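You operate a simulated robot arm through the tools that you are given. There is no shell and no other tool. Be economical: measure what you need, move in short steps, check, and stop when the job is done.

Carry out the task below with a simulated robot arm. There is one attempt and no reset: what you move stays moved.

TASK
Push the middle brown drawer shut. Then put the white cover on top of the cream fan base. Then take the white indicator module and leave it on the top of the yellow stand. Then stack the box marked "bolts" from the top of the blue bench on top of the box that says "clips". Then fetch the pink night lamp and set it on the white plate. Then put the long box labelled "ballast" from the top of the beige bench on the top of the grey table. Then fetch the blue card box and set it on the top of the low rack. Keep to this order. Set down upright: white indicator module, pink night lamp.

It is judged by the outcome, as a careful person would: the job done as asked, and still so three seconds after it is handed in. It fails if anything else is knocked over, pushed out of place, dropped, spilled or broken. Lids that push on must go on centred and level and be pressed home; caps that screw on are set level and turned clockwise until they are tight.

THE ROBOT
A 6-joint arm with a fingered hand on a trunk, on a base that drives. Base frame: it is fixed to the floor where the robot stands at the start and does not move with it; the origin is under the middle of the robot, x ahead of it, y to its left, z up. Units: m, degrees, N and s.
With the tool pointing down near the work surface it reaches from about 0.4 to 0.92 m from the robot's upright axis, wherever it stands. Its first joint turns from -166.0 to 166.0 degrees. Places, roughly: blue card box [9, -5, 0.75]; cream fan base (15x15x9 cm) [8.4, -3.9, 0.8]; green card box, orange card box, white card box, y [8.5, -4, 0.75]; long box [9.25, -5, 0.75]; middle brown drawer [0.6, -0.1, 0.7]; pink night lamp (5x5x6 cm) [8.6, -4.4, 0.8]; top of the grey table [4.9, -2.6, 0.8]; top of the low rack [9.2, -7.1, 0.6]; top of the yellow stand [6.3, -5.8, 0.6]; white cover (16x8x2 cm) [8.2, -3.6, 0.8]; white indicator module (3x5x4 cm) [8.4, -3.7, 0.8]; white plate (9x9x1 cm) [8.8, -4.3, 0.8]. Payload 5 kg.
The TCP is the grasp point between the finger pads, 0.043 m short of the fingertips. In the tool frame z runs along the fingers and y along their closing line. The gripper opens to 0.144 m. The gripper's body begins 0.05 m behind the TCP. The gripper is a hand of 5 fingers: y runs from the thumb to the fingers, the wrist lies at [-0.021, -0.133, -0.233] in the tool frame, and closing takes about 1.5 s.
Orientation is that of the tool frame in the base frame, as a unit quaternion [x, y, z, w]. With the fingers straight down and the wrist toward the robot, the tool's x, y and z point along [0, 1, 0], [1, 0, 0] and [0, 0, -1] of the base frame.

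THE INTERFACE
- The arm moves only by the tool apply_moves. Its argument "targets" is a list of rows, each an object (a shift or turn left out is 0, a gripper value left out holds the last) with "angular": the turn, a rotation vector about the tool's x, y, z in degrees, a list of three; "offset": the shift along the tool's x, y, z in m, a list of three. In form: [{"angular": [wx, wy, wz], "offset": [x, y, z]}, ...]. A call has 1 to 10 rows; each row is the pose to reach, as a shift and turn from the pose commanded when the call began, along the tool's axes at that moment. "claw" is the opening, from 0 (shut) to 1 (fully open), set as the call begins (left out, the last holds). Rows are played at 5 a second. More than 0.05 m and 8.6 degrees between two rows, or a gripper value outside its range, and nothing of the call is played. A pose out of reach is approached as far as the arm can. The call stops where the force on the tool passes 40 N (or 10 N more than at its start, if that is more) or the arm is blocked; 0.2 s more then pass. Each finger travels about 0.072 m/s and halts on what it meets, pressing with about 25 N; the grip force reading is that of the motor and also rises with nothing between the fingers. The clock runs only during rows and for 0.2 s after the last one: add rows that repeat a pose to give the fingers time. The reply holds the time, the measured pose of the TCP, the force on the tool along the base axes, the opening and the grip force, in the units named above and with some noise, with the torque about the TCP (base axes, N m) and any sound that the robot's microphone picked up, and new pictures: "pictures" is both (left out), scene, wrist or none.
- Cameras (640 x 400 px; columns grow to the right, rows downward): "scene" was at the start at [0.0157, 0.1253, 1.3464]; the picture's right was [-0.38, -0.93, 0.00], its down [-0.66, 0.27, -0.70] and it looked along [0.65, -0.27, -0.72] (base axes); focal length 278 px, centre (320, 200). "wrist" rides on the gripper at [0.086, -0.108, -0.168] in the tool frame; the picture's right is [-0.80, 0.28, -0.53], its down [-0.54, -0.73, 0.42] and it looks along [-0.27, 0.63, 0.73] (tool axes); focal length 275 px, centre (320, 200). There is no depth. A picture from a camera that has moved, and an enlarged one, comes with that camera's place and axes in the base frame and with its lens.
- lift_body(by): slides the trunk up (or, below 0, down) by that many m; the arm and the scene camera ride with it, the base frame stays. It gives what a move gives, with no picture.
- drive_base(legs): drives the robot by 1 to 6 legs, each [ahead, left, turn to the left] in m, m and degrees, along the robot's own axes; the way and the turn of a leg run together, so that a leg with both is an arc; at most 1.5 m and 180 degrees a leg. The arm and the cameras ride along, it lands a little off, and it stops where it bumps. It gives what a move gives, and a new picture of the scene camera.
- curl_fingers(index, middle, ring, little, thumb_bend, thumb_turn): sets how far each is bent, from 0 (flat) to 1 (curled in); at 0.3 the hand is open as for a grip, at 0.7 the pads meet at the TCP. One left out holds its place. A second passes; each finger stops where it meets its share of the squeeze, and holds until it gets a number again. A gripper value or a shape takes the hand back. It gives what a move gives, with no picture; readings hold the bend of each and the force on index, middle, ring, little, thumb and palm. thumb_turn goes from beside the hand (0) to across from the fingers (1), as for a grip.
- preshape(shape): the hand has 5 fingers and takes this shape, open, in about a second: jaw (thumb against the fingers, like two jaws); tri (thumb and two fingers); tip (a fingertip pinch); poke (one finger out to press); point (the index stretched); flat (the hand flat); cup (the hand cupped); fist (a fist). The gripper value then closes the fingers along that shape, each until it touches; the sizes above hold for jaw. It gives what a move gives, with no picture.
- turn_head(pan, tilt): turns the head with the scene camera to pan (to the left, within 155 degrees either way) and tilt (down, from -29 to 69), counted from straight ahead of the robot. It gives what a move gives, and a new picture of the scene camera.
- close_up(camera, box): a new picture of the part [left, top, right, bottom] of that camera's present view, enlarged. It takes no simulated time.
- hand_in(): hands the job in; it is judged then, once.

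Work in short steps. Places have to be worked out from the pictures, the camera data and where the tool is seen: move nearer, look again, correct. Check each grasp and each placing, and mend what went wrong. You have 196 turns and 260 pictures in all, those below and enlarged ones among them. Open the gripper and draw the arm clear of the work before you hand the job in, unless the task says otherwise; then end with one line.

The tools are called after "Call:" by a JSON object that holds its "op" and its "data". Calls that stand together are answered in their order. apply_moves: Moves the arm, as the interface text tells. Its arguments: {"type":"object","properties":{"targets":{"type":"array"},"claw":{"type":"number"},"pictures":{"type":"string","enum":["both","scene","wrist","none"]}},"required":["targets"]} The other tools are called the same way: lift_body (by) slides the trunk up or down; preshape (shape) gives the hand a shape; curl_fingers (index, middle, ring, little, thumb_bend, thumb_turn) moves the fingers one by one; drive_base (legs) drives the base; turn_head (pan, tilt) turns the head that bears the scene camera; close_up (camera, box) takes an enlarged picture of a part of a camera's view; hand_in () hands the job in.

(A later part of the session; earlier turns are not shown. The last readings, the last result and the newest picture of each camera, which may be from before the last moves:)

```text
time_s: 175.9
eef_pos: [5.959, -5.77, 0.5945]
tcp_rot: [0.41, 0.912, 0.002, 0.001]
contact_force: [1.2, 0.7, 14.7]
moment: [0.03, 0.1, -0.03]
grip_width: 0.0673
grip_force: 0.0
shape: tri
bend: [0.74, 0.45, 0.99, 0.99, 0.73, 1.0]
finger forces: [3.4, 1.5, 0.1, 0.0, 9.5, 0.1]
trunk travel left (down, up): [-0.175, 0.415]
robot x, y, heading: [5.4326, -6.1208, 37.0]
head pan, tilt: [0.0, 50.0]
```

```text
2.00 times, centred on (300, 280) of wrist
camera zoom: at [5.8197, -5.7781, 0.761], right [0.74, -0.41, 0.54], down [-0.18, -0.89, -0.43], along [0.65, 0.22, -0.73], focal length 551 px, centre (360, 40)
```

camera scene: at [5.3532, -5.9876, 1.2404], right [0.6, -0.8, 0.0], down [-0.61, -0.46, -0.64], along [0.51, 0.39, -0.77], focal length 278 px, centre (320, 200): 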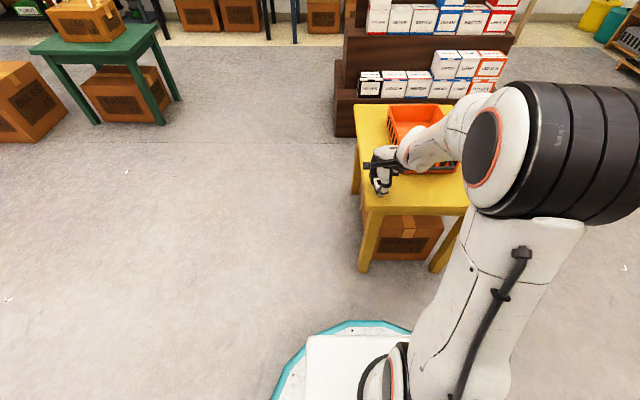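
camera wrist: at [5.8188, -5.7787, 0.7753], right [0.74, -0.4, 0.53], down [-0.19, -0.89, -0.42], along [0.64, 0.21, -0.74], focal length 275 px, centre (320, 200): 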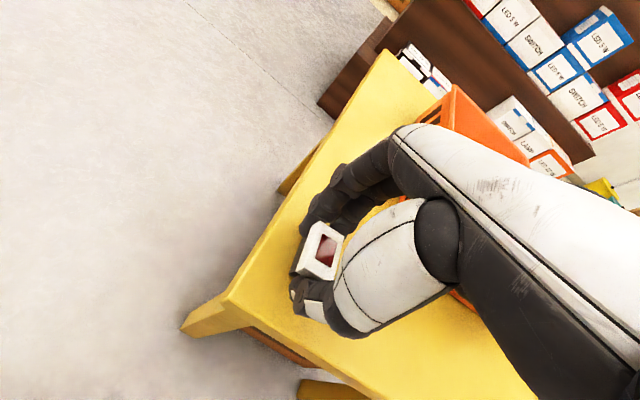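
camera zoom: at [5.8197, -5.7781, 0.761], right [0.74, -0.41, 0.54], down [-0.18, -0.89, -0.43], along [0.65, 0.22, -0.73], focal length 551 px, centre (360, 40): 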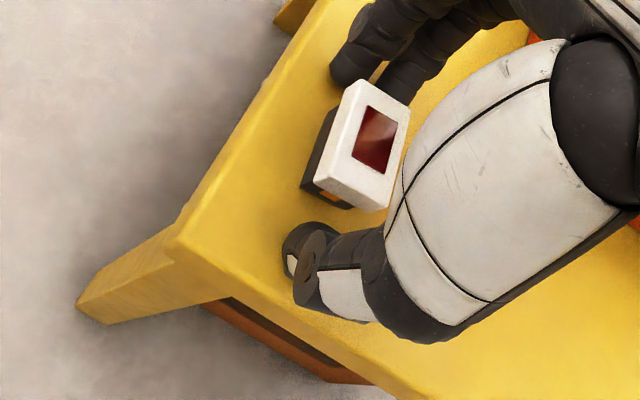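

The module stands free and upright between the fingers. I rise straight up.

Call:
{"op": "apply_moves", "data": {"targets": [{"offset": [0, 0, -0.02]}, {"offset": [0, 0, -0.05]}, {"offset": [0, 0, -0.09]}, {"offset": [0, 0, -0.13]}, {"offset": [0, 0, -0.17]}, {"offset": [0, -0.03, -0.2]}]}}

Call:
{"op": "close_up", "data": {"camera": "scene", "box": [340, 100, 480, 220]}}

```text
time_s: 177.3
eef_pos: [5.9387, -5.7914, 0.7928]
tcp_rot: [0.41, 0.912, -0.001, 0.0]
contact_force: [-0.9, -0.1, -1.3]
moment: [-0.02, 0.05, -0.02]
grip_width: 0.072
grip_force: 0.0
shape: tri
bend: [0.74, 0.45, 0.99, 0.99, 0.7, 1.0]
finger forces: [0.1, 0.1, 0.0, 0.1, 0.0, 0.0]
trunk travel left (down, up): [-0.175, 0.415]
robot x, y, heading: [5.4324, -6.1205, 37.1]
head pan, tilt: [0.0, 50.0]
camera scene: at [5.3537, -5.9873, 1.2404], right [0.6, -0.8, 0.0], down [-0.61, -0.46, -0.64], along [0.51, 0.39, -0.77], focal length 278 px, centre (320, 200)
camera wrist: at [5.8001, -5.7994, 0.9602], right [0.74, -0.41, 0.53], down [-0.18, -0.89, -0.42], along [0.65, 0.22, -0.73], focal length 275 px, centre (320, 200)
```

scene: 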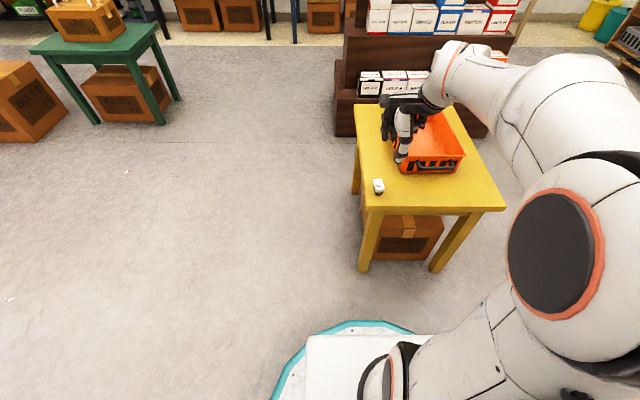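
wrist: 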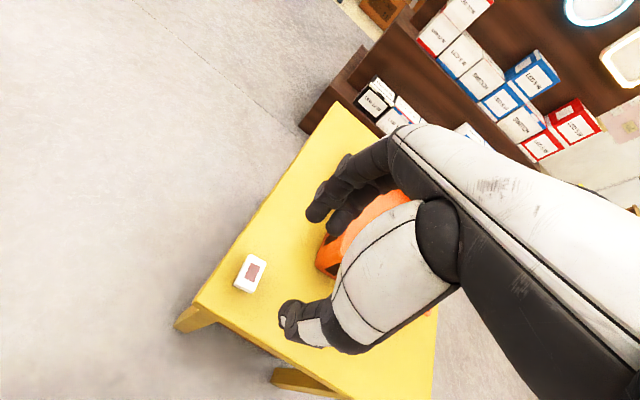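

```text
3.33 times, centred on (410, 160) of scene
camera zoom: at [5.3537, -5.9873, 1.2404], right [0.6, -0.8, 0.0], down [-0.61, -0.46, -0.64], along [0.51, 0.39, -0.77], focal length 926 px, centre (20, 333)
```

zoom: 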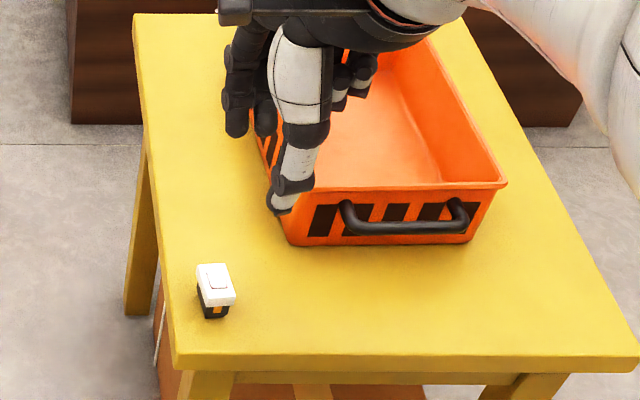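

The module stands upright on the yellow stand. I raise the trunk and drive back to the blue bench, a bit further right this time.

Call:
{"op": "lift_body", "data": {"by": 0.4}}

Call:
{"op": "drive_base", "data": {"legs": [[0, 0.83, -0.8], [1.35, 0, 0], [1.33, 0, 0], [0, -1.05, 0]]}}

```text
time_s: 181.2
eef_pos: [5.9389, -5.7922, 1.1934]
tcp_rot: [0.411, 0.912, 0.001, 0.0]
contact_force: [0.4, 0.0, -0.1]
moment: [0.02, 0.02, 0.0]
grip_width: 0.0718
grip_force: 0.1
shape: tri
bend: [0.74, 0.45, 0.99, 0.99, 0.7, 1.0]
finger forces: [0.0, 0.1, 0.0, 0.1, 0.1, 0.1]
trunk travel left (down, up): [-0.575, 0.015]
robot x, y, heading: [5.4321, -6.1211, 37.0]
head pan, tilt: [0.0, 50.0]
```

```text
time_s: 203.3
eef_pos: [8.194, -4.3144, 1.1934]
tcp_rot: [0.408, 0.913, 0.001, 0.0]
contact_force: [-0.5, 0.5, 0.4]
moment: [0.0, -0.01, -0.01]
grip_width: 0.0719
grip_force: 0.1
shape: tri
bend: [0.74, 0.45, 0.99, 0.99, 0.7, 1.0]
finger forces: [0.0, 0.1, 0.0, 0.0, 0.0, 0.0]
trunk travel left (down, up): [-0.575, 0.015]
robot x, y, heading: [7.6836, -4.6495, 37.2]
head pan, tilt: [0.0, 50.0]
camera scene: at [7.6082, -4.5115, 1.6405], right [0.61, -0.8, 0.0], down [-0.61, -0.46, -0.64], along [0.51, 0.39, -0.77], focal length 278 px, centre (320, 200)
```

scene: 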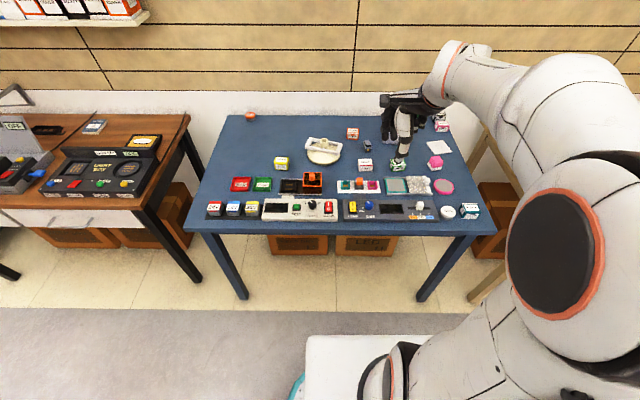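

Back at the bench. I edge closer and slightly right.

Call:
{"op": "drive_base", "data": {"legs": [[0.23, -0.06, -0.8]]}}

Call:
{"op": "close_up", "data": {"camera": "scene", "box": [300, 80, 480, 200]}}

```text
time_s: 205.0
eef_pos: [8.4159, -4.2335, 1.1927]
tcp_rot: [0.415, 0.91, 0.0, 0.0]
contact_force: [1.1, 0.3, 0.1]
moment: [0.01, 0.0, 0.03]
grip_width: 0.0718
grip_force: 0.2
shape: tri
bend: [0.74, 0.45, 0.99, 0.99, 0.7, 1.0]
finger forces: [0.0, 0.1, 0.1, 0.1, 0.0, 0.1]
trunk travel left (down, up): [-0.575, 0.015]
robot x, y, heading: [7.9042, -4.5596, 36.3]
head pan, tilt: [0.0, 50.0]
camera scene: at [7.8283, -4.4224, 1.6404], right [0.59, -0.8, 0.0], down [-0.62, -0.45, -0.64], along [0.52, 0.38, -0.77], focal length 278 px, centre (320, 200)
```

scene: 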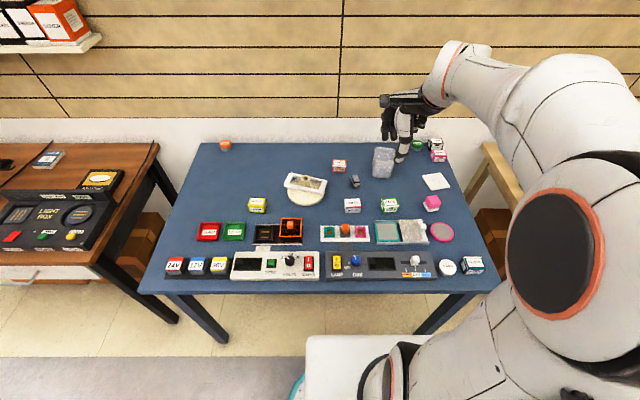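

```text
3.33 times, centred on (390, 140) of scene
camera zoom: at [7.8283, -4.4224, 1.6404], right [0.59, -0.8, 0.0], down [-0.62, -0.45, -0.64], along [0.52, 0.38, -0.77], focal length 926 px, centre (87, 400)
```

zoom: 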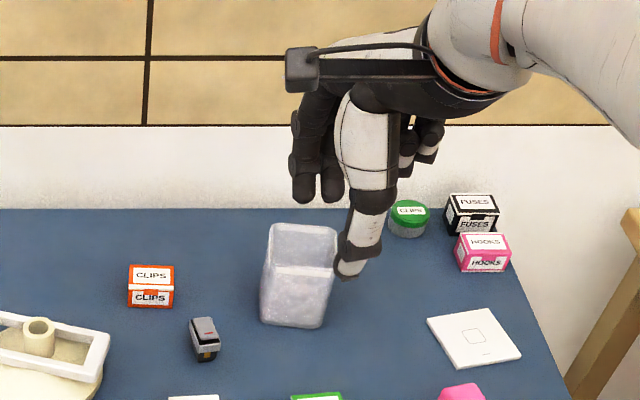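

The clips box top is at about (8.586, −3.968). I zoom in on the bolts box and its surroundings.

Call:
{"op": "close_up", "data": {"camera": "scene", "box": [310, 140, 460, 240]}}

```text
4.00 times, centred on (385, 190) of scene
camera zoom: at [7.8283, -4.4224, 1.6404], right [0.59, -0.8, 0.0], down [-0.62, -0.45, -0.64], along [0.52, 0.38, -0.77], focal length 1111 px, centre (60, 240)
```

zoom: 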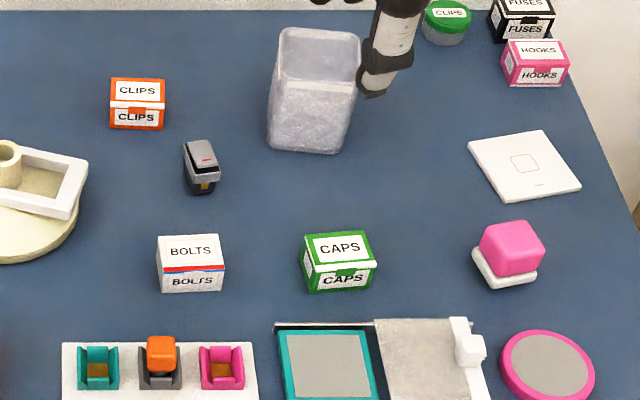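

Bolts box: centre (8.431, −4.131), 6×4.3 cm, short axis at heading ~40°, matching my hand. I move above it with a moderate opening.

Call:
{"op": "apply_moves", "data": {"targets": [{"offset": [0.02, 0.025, 0.03]}, {"offset": [0.04, 0.05, 0.06]}, {"offset": [0.06, 0.07, 0.09]}, {"offset": [0.0676, 0.0785, 0.13]}, {"offset": [0.0676, 0.0785, 0.17]}, {"offset": [0.0676, 0.0785, 0.21]}, {"offset": [0.0676, 0.0785, 0.24]}], "claw": 0.6}}

```text
time_s: 206.6
eef_pos: [8.4309, -4.1338, 0.9506]
tcp_rot: [0.415, 0.91, 0.0, 0.001]
contact_force: [-0.1, -1.0, 0.1]
moment: [-0.01, 0.01, 0.01]
grip_width: 0.0861
grip_force: 0.0
shape: tri
bend: [0.74, 0.41, 0.99, 0.99, 0.66, 1.0]
finger forces: [0.1, 0.1, 0.1, 0.0, 0.0, 0.0]
trunk travel left (down, up): [-0.575, 0.015]
robot x, y, heading: [7.9079, -4.5561, 36.6]
head pan, tilt: [0.0, 50.0]
camera scene: at [7.828, -4.4224, 1.6405], right [0.59, -0.8, 0.0], down [-0.62, -0.45, -0.64], along [0.52, 0.38, -0.77], focal length 278 px, centre (320, 200)
camera wrist: at [8.2913, -4.1389, 1.1176], right [0.74, -0.41, 0.54], down [-0.19, -0.89, -0.42], along [0.65, 0.21, -0.73], focal length 275 px, centre (320, 200)
```

scene: 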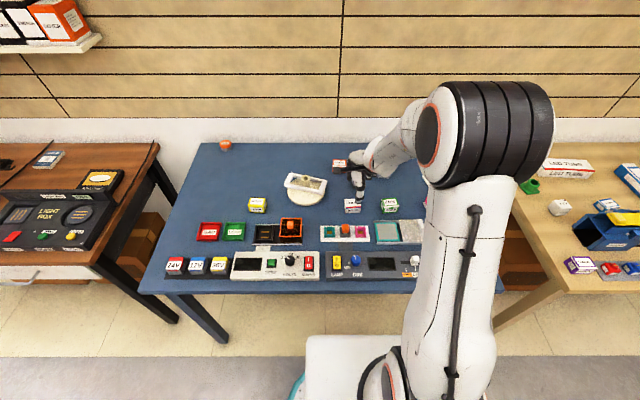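
wrist: 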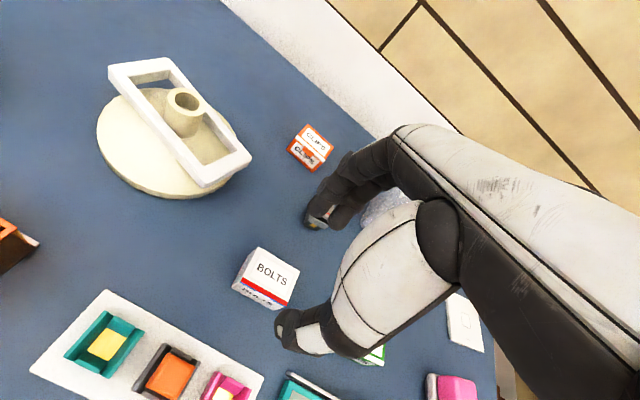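

The bolts box sits where the module sat relative to the hand. I descend around it with a small correction.

Call:
{"op": "apply_moves", "data": {"targets": [{"offset": [0.006, 0.006, 0.03]}, {"offset": [0.006, 0.006, 0.06]}, {"offset": [0.006, 0.006, 0.085]}, {"offset": [0.006, 0.006, 0.1]}], "pictures": "none"}}

Call:
{"op": "close_up", "data": {"camera": "wrist", "box": [220, 150, 380, 350]}}

```text
time_s: 207.6
eef_pos: [8.4286, -4.1239, 0.8505]
tcp_rot: [0.356, 0.934, -0.017, 0.032]
contact_force: [3.7, -0.4, 0.9]
moment: [0.18, 0.32, -0.18]
grip_width: 0.0861
grip_force: 0.0
shape: tri
bend: [0.74, 0.41, 0.99, 0.99, 0.66, 1.0]
finger forces: [0.0, 0.1, 0.0, 0.0, 0.1, 0.0]
out of reach, approached as far as the arm can: row 2
trunk travel left (down, up): [-0.575, 0.015]
robot x, y, heading: [7.9049, -4.5606, 36.5]
head pan, tilt: [0.0, 50.0]
```

```text
2.00 times, centred on (300, 250) of wrist
camera zoom: at [8.2842, -4.1386, 1.0119], right [0.76, -0.29, 0.59], down [-0.06, -0.92, -0.38], along [0.65, 0.25, -0.72], focal length 551 px, centre (360, 100)
```

zoom: 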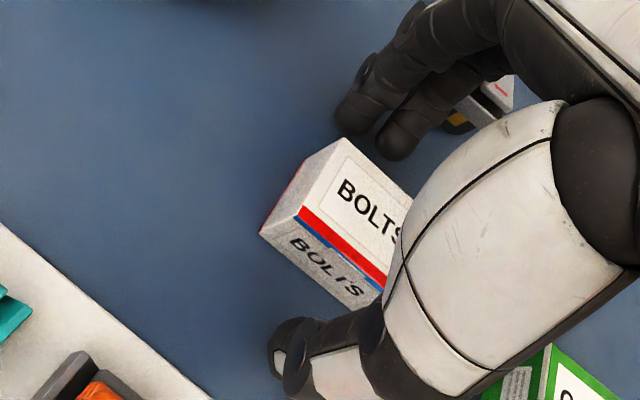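

The arm ran out of reach because the trunk is high, twisting the hand a little. I go back up, lower the trunk instead, and re-approach.

Call:
{"op": "apply_moves", "data": {"targets": [{"offset": [0, 0, -0.03]}, {"offset": [0, 0, -0.07]}, {"offset": [0, 0, -0.11]}, {"offset": [0, 0, -0.15]}], "pictures": "none"}}

Call:
{"op": "lift_body", "data": {"by": -0.12}}

Call:
{"op": "apply_moves", "data": {"targets": [{"offset": [0, 0, 0]}]}}

```text
time_s: 208.8
eef_pos: [8.4239, -4.0788, 1.0251]
tcp_rot: [0.473, 0.87, 0.088, -0.105]
contact_force: [0.2, 0.9, -0.2]
moment: [0.02, 0.01, 0.01]
grip_width: 0.0863
grip_force: 0.1
shape: tri
bend: [0.74, 0.41, 0.99, 0.99, 0.66, 1.0]
finger forces: [0.0, 0.1, 0.0, 0.0, 0.0, 0.0]
out of reach, approached as far as the arm can: row 2
trunk travel left (down, up): [-0.575, 0.015]
robot x, y, heading: [7.9069, -4.557, 36.3]
head pan, tilt: [0.0, 50.0]
stopped in row 4: the arm was blocked; the commanded pose is now the measured one
```

```text
time_s: 210.3
eef_pos: [8.4225, -4.0786, 0.9056]
tcp_rot: [0.474, 0.87, 0.088, -0.106]
contact_force: [0.2, -0.5, 0.7]
moment: [-0.01, -0.01, 0.0]
grip_width: 0.0862
grip_force: 0.1
shape: tri
bend: [0.74, 0.41, 0.99, 0.99, 0.66, 1.0]
finger forces: [0.0, 0.0, 0.0, 0.0, 0.0, 0.0]
trunk travel left (down, up): [-0.455, 0.135]
robot x, y, heading: [7.9054, -4.5587, 36.7]
head pan, tilt: [0.0, 50.0]
```

```text
time_s: 210.7
eef_pos: [8.4238, -4.0773, 0.9051]
tcp_rot: [0.473, 0.87, 0.087, -0.106]
contact_force: [-0.5, -0.7, 0.3]
moment: [0.04, 0.02, -0.01]
grip_width: 0.0864
grip_force: 0.1
shape: tri
bend: [0.74, 0.41, 0.99, 0.99, 0.66, 1.0]
finger forces: [0.1, 0.0, 0.0, 0.1, 0.1, 0.1]
trunk travel left (down, up): [-0.455, 0.135]
robot x, y, heading: [7.9071, -4.5565, 36.5]
head pan, tilt: [0.0, 50.0]
camera scene: at [7.8275, -4.4226, 1.5205], right [0.59, -0.8, 0.0], down [-0.62, -0.45, -0.64], along [0.52, 0.38, -0.77], focal length 278 px, centre (320, 200)
camera wrist: at [8.3022, -4.1095, 1.0827], right [0.71, -0.62, 0.32], down [-0.37, -0.72, -0.59], along [0.6, 0.31, -0.74], focal length 275 px, centre (320, 200)
```

scene: 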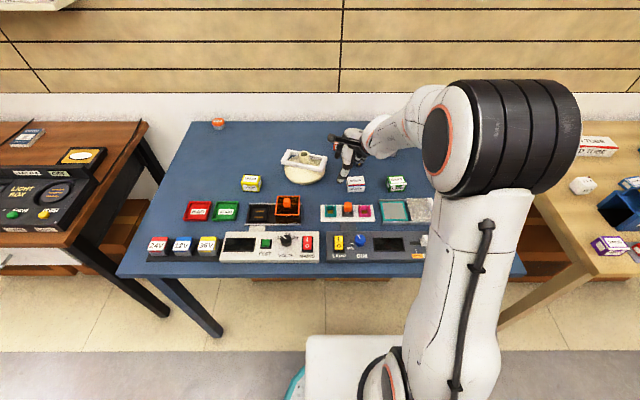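
wrist: 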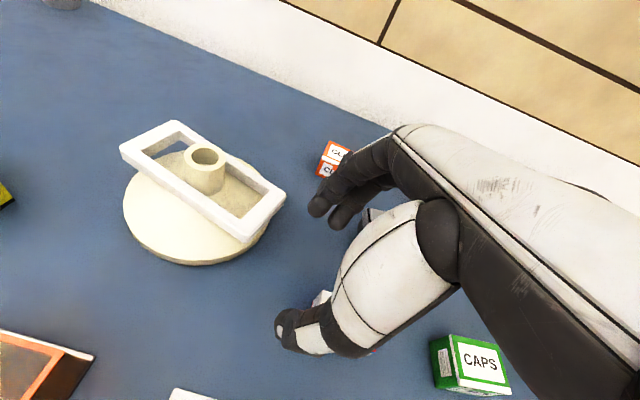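

The hand is tilted ~18° but nothing was disturbed. I rotate it back to vertical while rising over the bolts box.

Call:
{"op": "apply_moves", "data": {"targets": [{"angular": [0, 0, 0], "offset": [-0.013, 0, -0.04]}, {"angular": [1.4, -5.1, -2.7], "offset": [-0.02, -0.01, -0.055]}, {"angular": [2.8, -10.3, -5.3], "offset": [-0.027, -0.016, -0.062]}, {"angular": [4.17, -15.4, -8.0], "offset": [-0.032, -0.021, -0.067]}, {"angular": [4.17, -15.4, -8.0], "offset": [-0.032, -0.021, -0.067]}]}}

```text
time_s: 211.9
eef_pos: [8.4305, -4.1345, 0.9607]
tcp_rot: [0.415, 0.91, -0.001, 0.001]
contact_force: [-0.2, -0.1, 0.1]
moment: [0.0, -0.01, -0.05]
grip_width: 0.0863
grip_force: 0.1
shape: tri
bend: [0.74, 0.41, 0.99, 0.99, 0.66, 1.0]
finger forces: [0.0, 0.1, 0.1, 0.0, 0.1, 0.1]
trunk travel left (down, up): [-0.455, 0.135]
robot x, y, heading: [7.9056, -4.5576, 36.4]
head pan, tilt: [0.0, 50.0]
camera scene: at [7.8274, -4.4227, 1.5204], right [0.59, -0.8, 0.0], down [-0.62, -0.45, -0.64], along [0.52, 0.38, -0.77], focal length 278 px, centre (320, 200)
camera wrist: at [8.2902, -4.1389, 1.1274], right [0.74, -0.41, 0.54], down [-0.19, -0.89, -0.42], along [0.65, 0.21, -0.73], focal length 275 px, centre (320, 200)
```

scene: 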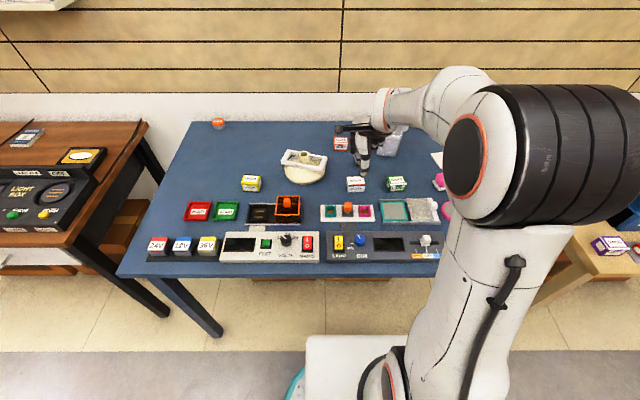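
wrist: 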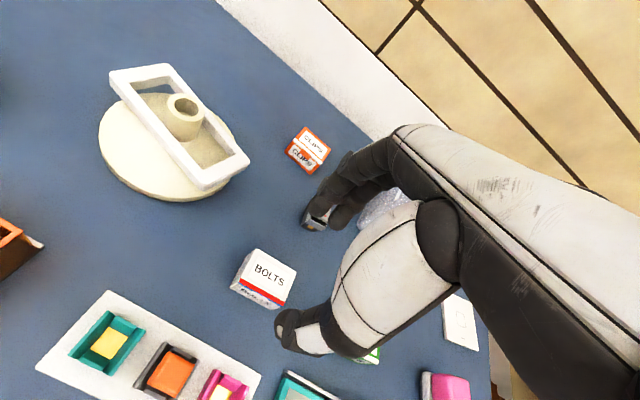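

Restored. I descend again with the trunk lower and a narrower opening.

Call:
{"op": "apply_moves", "data": {"targets": [{"offset": [0.007, 0.005, 0.03]}, {"offset": [0.007, 0.005, 0.06]}, {"offset": [0.007, 0.005, 0.09]}, {"offset": [0.007, 0.005, 0.108]}], "claw": 0.5, "pictures": "none"}}

Call:
{"op": "close_up", "data": {"camera": "wrist", "box": [220, 150, 380, 350]}}

```text
time_s: 212.9
eef_pos: [8.4288, -4.1247, 0.8502]
tcp_rot: [0.415, 0.91, -0.001, 0.001]
contact_force: [-0.3, 0.0, 0.3]
moment: [0.0, 0.0, 0.01]
grip_width: 0.0724
grip_force: 0.1
shape: tri
bend: [0.74, 0.45, 0.99, 0.99, 0.7, 1.0]
finger forces: [0.0, 0.0, 0.0, 0.0, 0.1, 0.0]
trunk travel left (down, up): [-0.455, 0.135]
robot x, y, heading: [7.9056, -4.5564, 36.4]
head pan, tilt: [0.0, 50.0]
```

```text
2.00 times, centred on (300, 250) of wrist
camera zoom: at [8.2897, -4.13, 1.0172], right [0.74, -0.42, 0.54], down [-0.19, -0.89, -0.42], along [0.65, 0.21, -0.73], focal length 551 px, centre (360, 100)
```

zoom: 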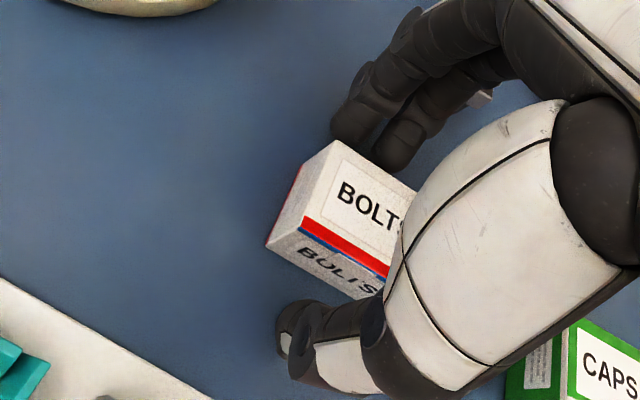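

Aligned as the module was. I close the grip.

Call:
{"op": "apply_moves", "data": {"targets": [{"offset": [0, 0, 0]}, {"offset": [0, 0, 0]}, {"offset": [0, 0, 0]}, {"offset": [0, 0, 0]}, {"offset": [0, 0, 0]}], "claw": 0.15, "pictures": "none"}}

Call:
{"op": "apply_moves", "data": {"targets": [{"offset": [0, 0, -0.03]}, {"offset": [0, 0, -0.06]}, {"offset": [0, 0, -0.09]}]}}

Call:
{"op": "close_up", "data": {"camera": "wrist", "box": [220, 150, 380, 350]}}

```text
time_s: 214.1
eef_pos: [8.4287, -4.1239, 0.8506]
tcp_rot: [0.415, 0.91, -0.001, 0.001]
contact_force: [-0.1, -0.6, 0.5]
moment: [-0.01, 0.0, -0.01]
grip_width: 0.0382
grip_force: 25.3
shape: tri
bend: [0.74, 0.56, 1.0, 1.0, 0.74, 1.0]
finger forces: [11.5, 11.1, 0.0, 0.0, 22.6, 0.0]
trunk travel left (down, up): [-0.455, 0.135]
robot x, y, heading: [7.9069, -4.5571, 36.2]
head pan, tilt: [0.0, 50.0]
```

```text
time_s: 214.9
eef_pos: [8.4268, -4.1231, 0.9433]
tcp_rot: [0.415, 0.91, -0.001, 0.001]
contact_force: [-0.2, 0.6, -1.0]
moment: [0.03, 0.01, 0.0]
grip_width: 0.0379
grip_force: 24.8
shape: tri
bend: [0.74, 0.56, 1.0, 1.0, 0.74, 1.0]
finger forces: [11.4, 11.1, 0.1, 0.1, 22.6, 0.1]
trunk travel left (down, up): [-0.455, 0.135]
robot x, y, heading: [7.9078, -4.5584, 36.3]
head pan, tilt: [0.0, 50.0]
camera scene: at [7.8275, -4.4227, 1.5204], right [0.59, -0.8, 0.0], down [-0.62, -0.45, -0.64], along [0.52, 0.38, -0.77], focal length 278 px, centre (320, 200)
camera wrist: at [8.2883, -4.1285, 1.1108], right [0.74, -0.42, 0.53], down [-0.19, -0.89, -0.42], along [0.65, 0.21, -0.73], focal length 275 px, centre (320, 200)
```

scene: 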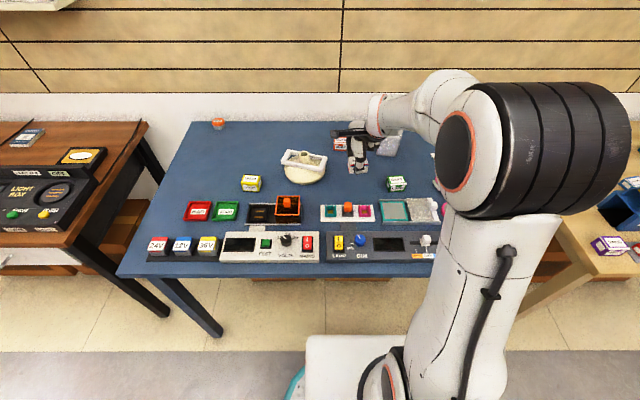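
wrist: 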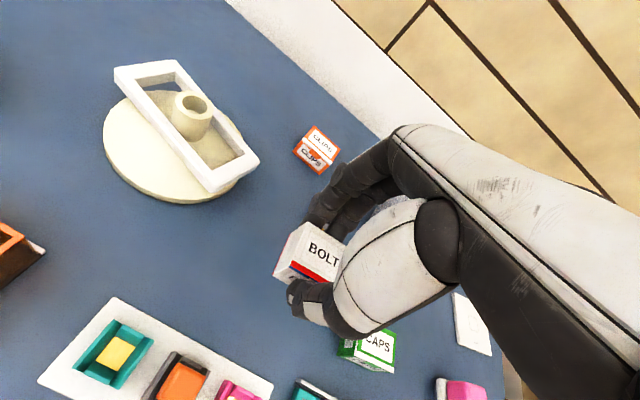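

```text
2.00 times, centred on (300, 250) of wrist
camera zoom: at [8.2883, -4.1285, 1.1108], right [0.74, -0.42, 0.53], down [-0.19, -0.89, -0.42], along [0.65, 0.21, -0.73], focal length 551 px, centre (360, 100)
```

zoom: 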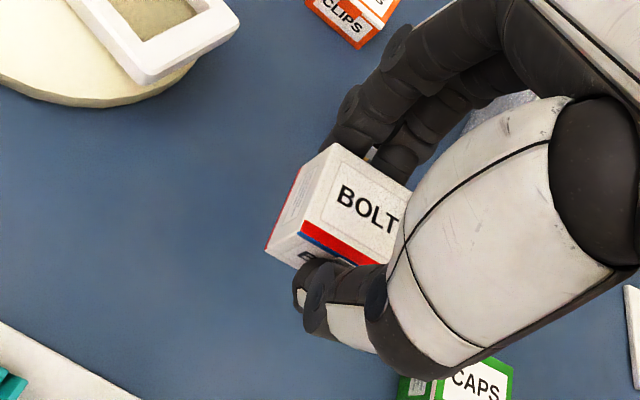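

Held well and level. I move the base 6 cm closer so the clips box is comfortably within reach, after raising the box.

Call:
{"op": "apply_moves", "data": {"targets": [{"offset": [0, 0, -0.03]}, {"offset": [0, 0, -0.06]}, {"offset": [0, 0, -0.08]}], "pictures": "none"}}

Call:
{"op": "drive_base", "data": {"legs": [[0.06, 0, 0]]}}

Call:
{"op": "close_up", "data": {"camera": "scene", "box": [280, 100, 430, 200]}}

Call:
{"op": "close_up", "data": {"camera": "wrist", "box": [260, 90, 380, 220]}}

```text
time_s: 215.7
eef_pos: [8.4274, -4.1245, 1.0213]
tcp_rot: [0.416, 0.909, 0.0, 0.001]
contact_force: [0.9, 0.7, -1.0]
moment: [0.02, 0.02, 0.0]
grip_width: 0.0381
grip_force: 25.3
shape: tri
bend: [0.74, 0.56, 1.0, 1.0, 0.74, 1.0]
finger forces: [11.6, 11.1, 0.0, 0.0, 22.6, 0.0]
trunk travel left (down, up): [-0.455, 0.135]
robot x, y, heading: [7.905, -4.5576, 36.5]
head pan, tilt: [0.0, 50.0]
```

```text
time_s: 216.7
eef_pos: [8.4789, -4.0883, 1.0199]
tcp_rot: [0.416, 0.909, -0.002, 0.0]
contact_force: [-0.6, 0.5, -1.2]
moment: [0.01, 0.02, 0.01]
grip_width: 0.0382
grip_force: 25.4
shape: tri
bend: [0.74, 0.56, 1.0, 1.0, 0.74, 1.0]
finger forces: [11.5, 11.0, 0.0, 0.1, 22.7, 0.0]
trunk travel left (down, up): [-0.455, 0.135]
robot x, y, heading: [7.9541, -4.5236, 36.2]
head pan, tilt: [0.0, 50.0]
camera scene: at [7.8773, -4.3859, 1.5204], right [0.59, -0.81, 0.0], down [-0.62, -0.45, -0.64], along [0.52, 0.38, -0.77], focal length 278 px, centre (320, 200)
```

scene: 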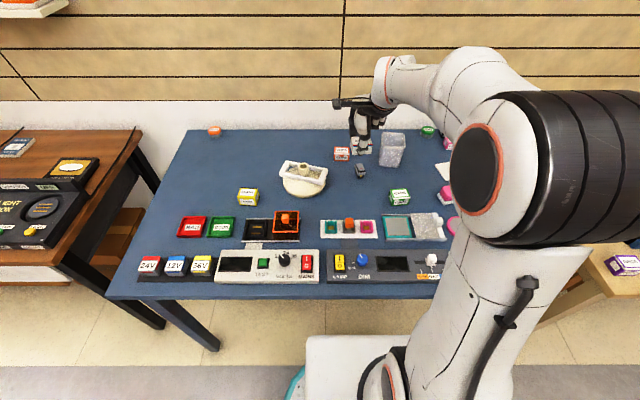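

```text
4.00 times, centred on (355, 150) of scene
camera zoom: at [7.8773, -4.3859, 1.5204], right [0.59, -0.81, 0.0], down [-0.62, -0.45, -0.64], along [0.52, 0.38, -0.77], focal length 1111 px, centre (180, 400)
```

zoom: 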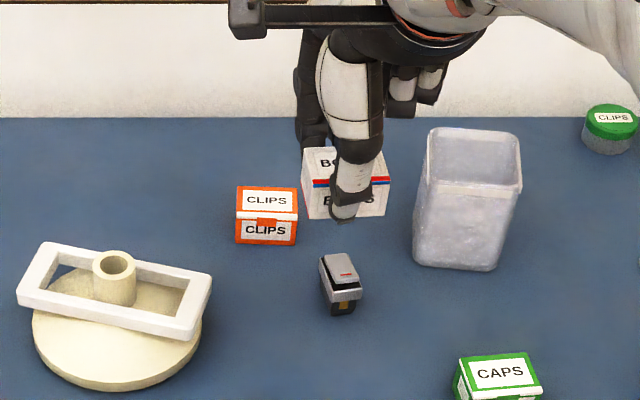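

```text
3.08 times, centred on (320, 155) of wrist
camera zoom: at [8.3388, -4.0934, 1.1888], right [0.74, -0.42, 0.54], down [-0.19, -0.89, -0.42], along [0.65, 0.21, -0.73], focal length 847 px, centre (320, 338)
```

zoom: 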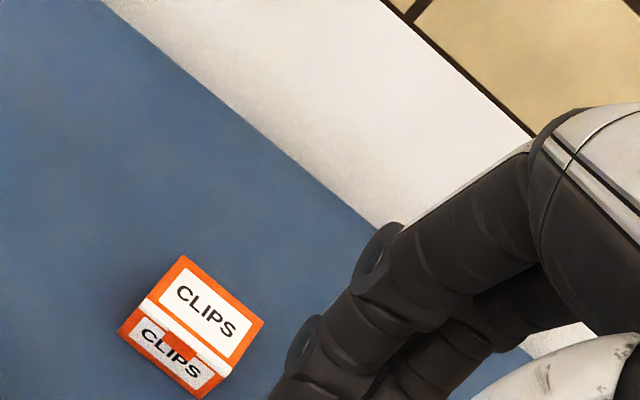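

Both cameras put the clips box top at (8.587, −3.966), heading 35°. I carry the bolts box over it, turn 6° to match and stop a few cm above.

Call:
{"op": "apply_moves", "data": {"targets": [{"angular": [0, 0, 1.5], "offset": [0.006, 0.04, 0]}, {"angular": [0, 0, 3], "offset": [0.013, 0.08, 0]}, {"angular": [0, 0, 5], "offset": [0.02, 0.12, 0]}, {"angular": [0, 0, 6], "offset": [0.026, 0.1625, 0.02]}, {"angular": [0, 0, 6], "offset": [0.026, 0.1625, 0.05]}, {"angular": [0, 0, 6], "offset": [0.026, 0.1625, 0.085]}]}}

Call:
{"op": "close_up", "data": {"camera": "scene", "box": [300, 100, 420, 180]}}

Call:
{"op": "close_up", "data": {"camera": "wrist", "box": [220, 150, 380, 350]}}

```text
time_s: 218.1
eef_pos: [8.5833, -3.9633, 0.9384]
tcp_rot: [0.463, 0.886, 0.0, 0.001]
contact_force: [0.0, -0.2, -1.1]
moment: [0.0, -0.01, -0.01]
grip_width: 0.0379
grip_force: 25.0
shape: tri
bend: [0.74, 0.56, 1.0, 1.0, 0.74, 1.0]
finger forces: [11.6, 11.3, 0.0, 0.0, 22.7, 0.0]
trunk travel left (down, up): [-0.455, 0.135]
robot x, y, heading: [7.9514, -4.5196, 36.5]
head pan, tilt: [0.0, 50.0]
camera scene: at [7.8769, -4.3862, 1.5205], right [0.59, -0.81, 0.0], down [-0.62, -0.45, -0.64], along [0.52, 0.38, -0.77], focal length 278 px, centre (320, 200)
camera wrist: at [8.4442, -3.9543, 1.1045], right [0.69, -0.49, 0.54], down [-0.29, -0.86, -0.42], along [0.67, 0.14, -0.73], focal length 275 px, centre (320, 200)
```

scene: 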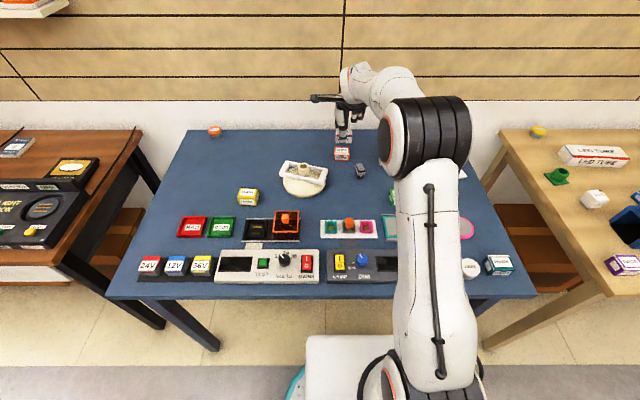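
wrist: 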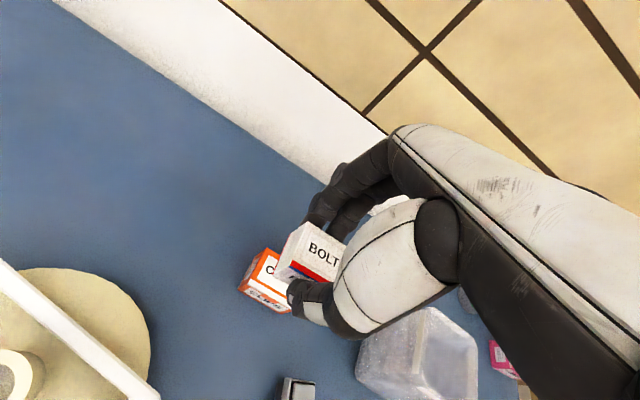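

```text
5.00 times, centred on (360, 140) of scene
camera zoom: at [7.8769, -4.3862, 1.5205], right [0.59, -0.81, 0.0], down [-0.62, -0.45, -0.64], along [0.52, 0.38, -0.77], focal length 1389 px, centre (120, 500)
```

zoom: 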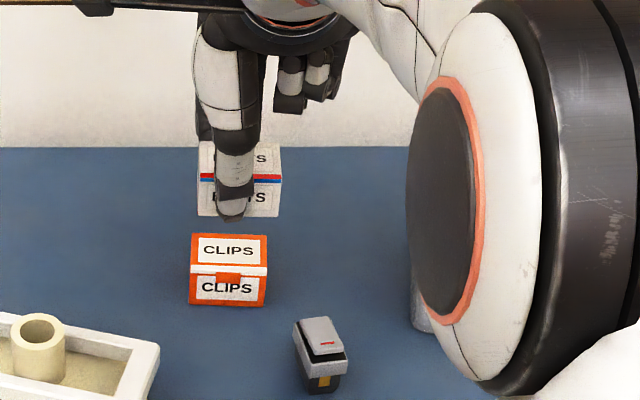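

```text
2.00 times, centred on (300, 250) of wrist
camera zoom: at [8.4442, -3.9543, 1.1045], right [0.69, -0.49, 0.54], down [-0.29, -0.86, -0.42], along [0.67, 0.14, -0.73], focal length 551 px, centre (360, 100)
```

zoom: 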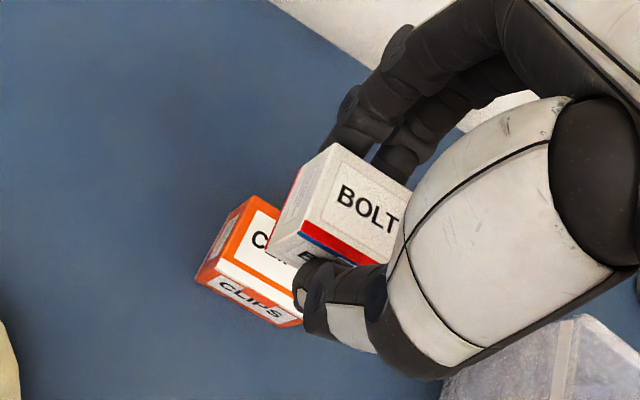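

The box is within ~5 mm; I trim by 4 mm and lower gently until it touches.

Call:
{"op": "apply_moves", "data": {"targets": [{"offset": [0.004, 0.003, 0.01]}, {"offset": [0.004, 0.003, 0.02]}, {"offset": [0.004, 0.003, 0.03]}, {"offset": [0.004, 0.003, 0.037]}], "pictures": "none"}}

Call:
{"op": "close_up", "data": {"camera": "scene", "box": [300, 100, 420, 180]}}

Call:
{"op": "close_up", "data": {"camera": "wrist", "box": [220, 150, 380, 350]}}

```text
time_s: 219.1
eef_pos: [8.5846, -3.9589, 0.8995]
tcp_rot: [0.463, 0.886, -0.001, 0.001]
contact_force: [-0.2, 0.6, -0.4]
moment: [-0.05, 0.03, -0.01]
grip_width: 0.038
grip_force: 25.1
shape: tri
bend: [0.74, 0.56, 1.0, 1.0, 0.74, 1.0]
finger forces: [11.4, 11.2, 0.1, 0.1, 22.7, 0.0]
trunk travel left (down, up): [-0.455, 0.135]
robot x, y, heading: [7.9558, -4.5175, 36.6]
head pan, tilt: [0.0, 50.0]
```

```text
5.00 times, centred on (360, 140) of scene
camera zoom: at [7.8771, -4.3861, 1.5204], right [0.59, -0.81, 0.0], down [-0.62, -0.45, -0.64], along [0.52, 0.38, -0.77], focal length 1389 px, centre (120, 500)
```

zoom: 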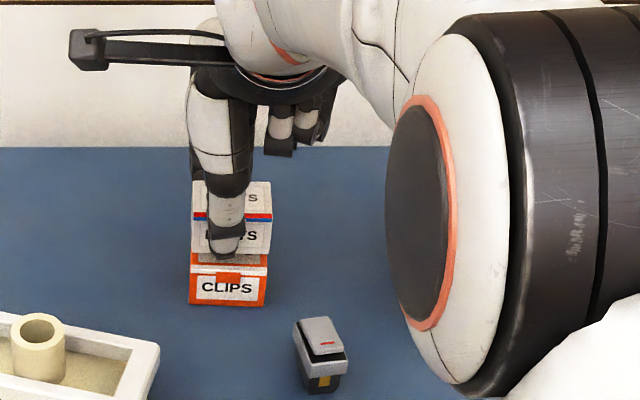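

```text
2.00 times, centred on (300, 250) of wrist
camera zoom: at [8.4458, -3.9492, 1.067], right [0.69, -0.49, 0.54], down [-0.29, -0.86, -0.42], along [0.67, 0.14, -0.73], focal length 551 px, centre (360, 100)
```

zoom: 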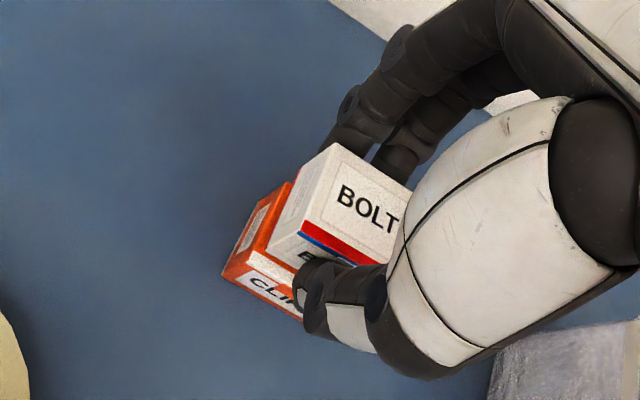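

Aligned nicely, about a centimetre above. I lower to contact.

Call:
{"op": "apply_moves", "data": {"targets": [{"offset": [0, 0, 0.005]}, {"offset": [0, 0, 0.01]}, {"offset": [0, 0, 0.014]}], "pictures": "none"}}

Call:
{"op": "close_up", "data": {"camera": "scene", "box": [300, 100, 420, 180]}}

```text
time_s: 219.9
eef_pos: [8.5844, -3.9574, 0.887]
tcp_rot: [0.462, 0.887, -0.001, 0.001]
contact_force: [-0.6, -0.5, 0.4]
moment: [0.02, -0.01, 0.04]
grip_width: 0.0376
grip_force: 25.0
shape: tri
bend: [0.74, 0.56, 1.0, 1.0, 0.74, 1.0]
finger forces: [11.5, 11.3, 0.0, 0.1, 22.9, 0.1]
trunk travel left (down, up): [-0.455, 0.135]
robot x, y, heading: [7.9562, -4.5224, 36.4]
head pan, tilt: [0.0, 50.0]
```

```text
5.00 times, centred on (360, 140) of scene
camera zoom: at [7.8769, -4.3862, 1.5205], right [0.59, -0.81, 0.0], down [-0.62, -0.45, -0.64], along [0.52, 0.38, -0.77], focal length 1389 px, centre (120, 500)
```

zoom: 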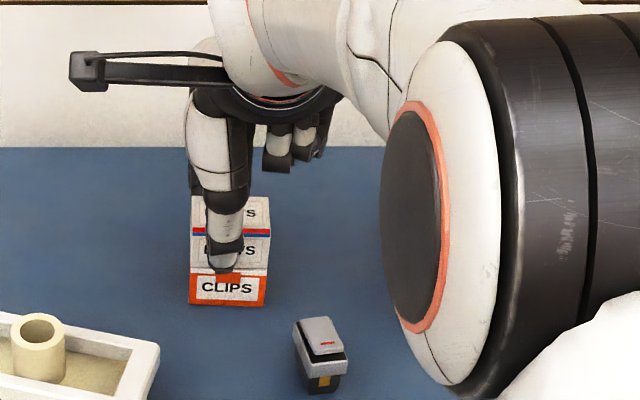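

It looks flush and nearly touching. A few more millimetres, then I release.

Call:
{"op": "apply_moves", "data": {"targets": [{"offset": [0, 0, 0.002]}, {"offset": [0, 0, 0.004]}], "pictures": "none"}}

Call:
{"op": "apply_moves", "data": {"targets": [{"offset": [0, 0, 0]}, {"offset": [0, 0, 0]}, {"offset": [0, 0, 0]}, {"offset": [0, 0, 0]}, {"offset": [0, 0, 0]}], "claw": 0.5, "pictures": "none"}}

Call:
{"op": "close_up", "data": {"camera": "scene", "box": [300, 100, 420, 180]}}

```text
time_s: 220.5
eef_pos: [8.583, -3.9586, 0.8852]
tcp_rot: [0.462, 0.887, 0.001, 0.001]
contact_force: [1.1, -0.4, 11.9]
moment: [0.02, -0.04, 0.0]
grip_width: 0.0389
grip_force: 25.1
shape: tri
bend: [0.74, 0.56, 1.0, 1.0, 0.74, 1.0]
finger forces: [12.8, 12.8, 0.0, 0.1, 24.9, 0.1]
trunk travel left (down, up): [-0.455, 0.135]
robot x, y, heading: [7.9579, -4.5213, 36.5]
head pan, tilt: [0.0, 50.0]
```

```text
time_s: 221.7
eef_pos: [8.5834, -3.9594, 0.8826]
tcp_rot: [0.463, 0.887, -0.001, 0.001]
contact_force: [-0.6, -0.4, -0.6]
moment: [0.04, 0.01, -0.01]
grip_width: 0.0716
grip_force: 0.1
shape: tri
bend: [0.74, 0.45, 0.99, 0.99, 0.71, 1.0]
finger forces: [0.0, 0.0, 0.0, 0.0, 0.0, 0.0]
trunk travel left (down, up): [-0.455, 0.135]
robot x, y, heading: [7.9538, -4.5216, 36.4]
head pan, tilt: [0.0, 50.0]
```

```text
5.00 times, centred on (360, 140) of scene
camera zoom: at [7.8769, -4.3862, 1.5204], right [0.59, -0.81, 0.0], down [-0.62, -0.45, -0.64], along [0.52, 0.38, -0.77], focal length 1389 px, centre (120, 500)
```

zoom: 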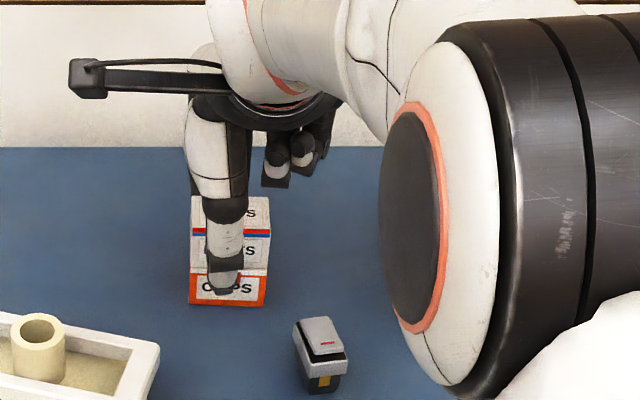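

Stack done. I rise straight up and check it, starting toward the pink lamp at height.

Call:
{"op": "apply_moves", "data": {"targets": [{"offset": [0, 0, -0.04]}, {"offset": [0, 0, -0.085]}, {"offset": [0, 0, -0.13]}, {"offset": [0, 0, -0.175]}, {"offset": [-0.03, -0.02, -0.2]}, {"offset": [-0.07, -0.045, -0.2]}, {"offset": [-0.11, -0.07, -0.2]}, {"offset": [-0.15, -0.095, -0.2]}, {"offset": [-0.19, -0.12, -0.2]}, {"offset": [-0.23, -0.145, -0.2]}], "pictures": "scene"}}

Call:
{"op": "apply_moves", "data": {"targets": [{"offset": [-0.04, -0.025, 0]}, {"offset": [-0.08, -0.05, 0]}, {"offset": [-0.11, -0.075, 0.03]}], "claw": 1}}

```text
time_s: 223.9
eef_pos: [8.5957, -4.2304, 1.0824]
tcp_rot: [0.463, 0.886, 0.0, 0.001]
contact_force: [-0.4, 0.3, 0.0]
moment: [-0.02, 0.0, -0.03]
grip_width: 0.0718
grip_force: 0.1
shape: tri
bend: [0.74, 0.45, 0.99, 0.99, 0.7, 1.0]
finger forces: [0.1, 0.1, 0.0, 0.0, 0.1, 0.0]
trunk travel left (down, up): [-0.455, 0.135]
robot x, y, heading: [7.9544, -4.5214, 36.4]
head pan, tilt: [0.0, 50.0]
camera scene: at [7.8768, -4.3865, 1.5204], right [0.59, -0.8, 0.0], down [-0.62, -0.45, -0.64], along [0.52, 0.38, -0.77], focal length 278 px, centre (320, 200)
```

scene: 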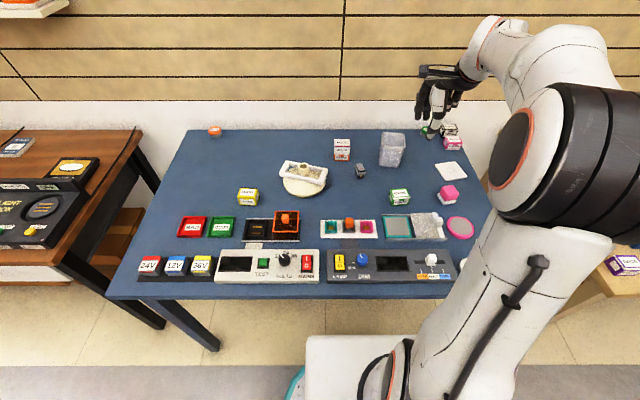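

```text
time_s: 224.7
eef_pos: [8.5947, -4.3617, 1.0532]
tcp_rot: [0.462, 0.887, 0.0, 0.0]
contact_force: [-1.0, 0.4, -0.5]
moment: [-0.03, -0.03, 0.0]
grip_width: 0.1436
grip_force: 0.0
shape: tri
bend: [0.3, 0.3, 0.99, 0.99, 0.3, 0.98]
finger forces: [0.0, 0.1, 0.0, 0.1, 0.0, 0.0]
trunk travel left (down, up): [-0.455, 0.135]
robot x, y, heading: [7.9558, -4.5233, 36.3]
head pan, tilt: [0.0, 50.0]
camera scene: at [7.8768, -4.3865, 1.5205], right [0.59, -0.8, 0.0], down [-0.62, -0.45, -0.64], along [0.52, 0.38, -0.77], focal length 278 px, centre (320, 200)
camera wrist: at [8.4558, -4.3527, 1.2213], right [0.69, -0.49, 0.54], down [-0.28, -0.86, -0.42], along [0.67, 0.14, -0.73], focal length 275 px, centre (320, 200)
```

scene: 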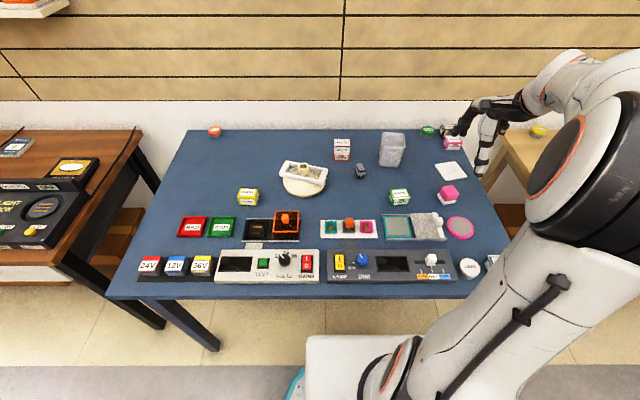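
wrist: 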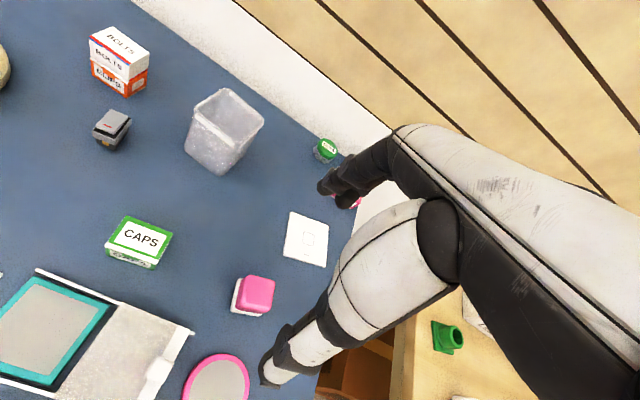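

The stack is straight. I zoom on the lamp and the plate from both cameras.

Call:
{"op": "close_up", "data": {"camera": "wrist", "box": [210, 200, 350, 330]}}

Call:
{"op": "close_up", "data": {"camera": "scene", "box": [400, 140, 500, 220]}}

```text
3.08 times, centred on (280, 265) of wrist
camera zoom: at [8.4558, -4.3527, 1.2213], right [0.69, -0.49, 0.54], down [-0.28, -0.86, -0.42], along [0.67, 0.14, -0.73], focal length 847 px, centre (443, 0)
```

zoom: 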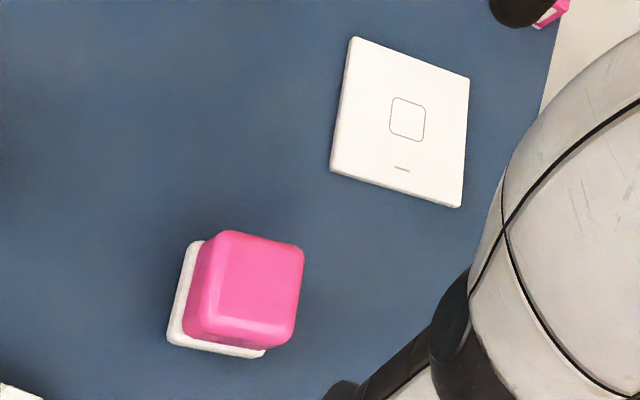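

```text
5.00 times, centred on (450, 180) of scene
camera zoom: at [7.8768, -4.3865, 1.5205], right [0.59, -0.8, 0.0], down [-0.62, -0.45, -0.64], along [0.52, 0.38, -0.77], focal length 1389 px, centre (-330, 300)
```

zoom: 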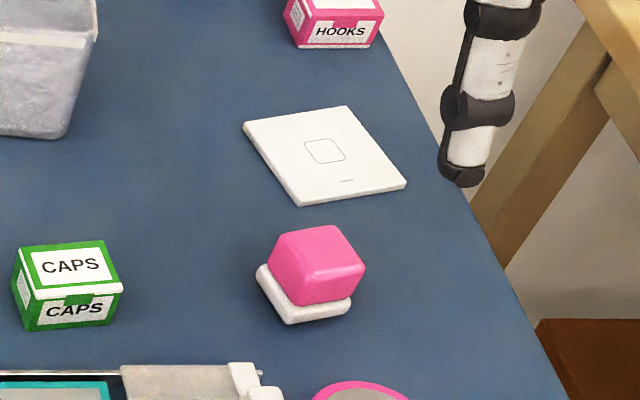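

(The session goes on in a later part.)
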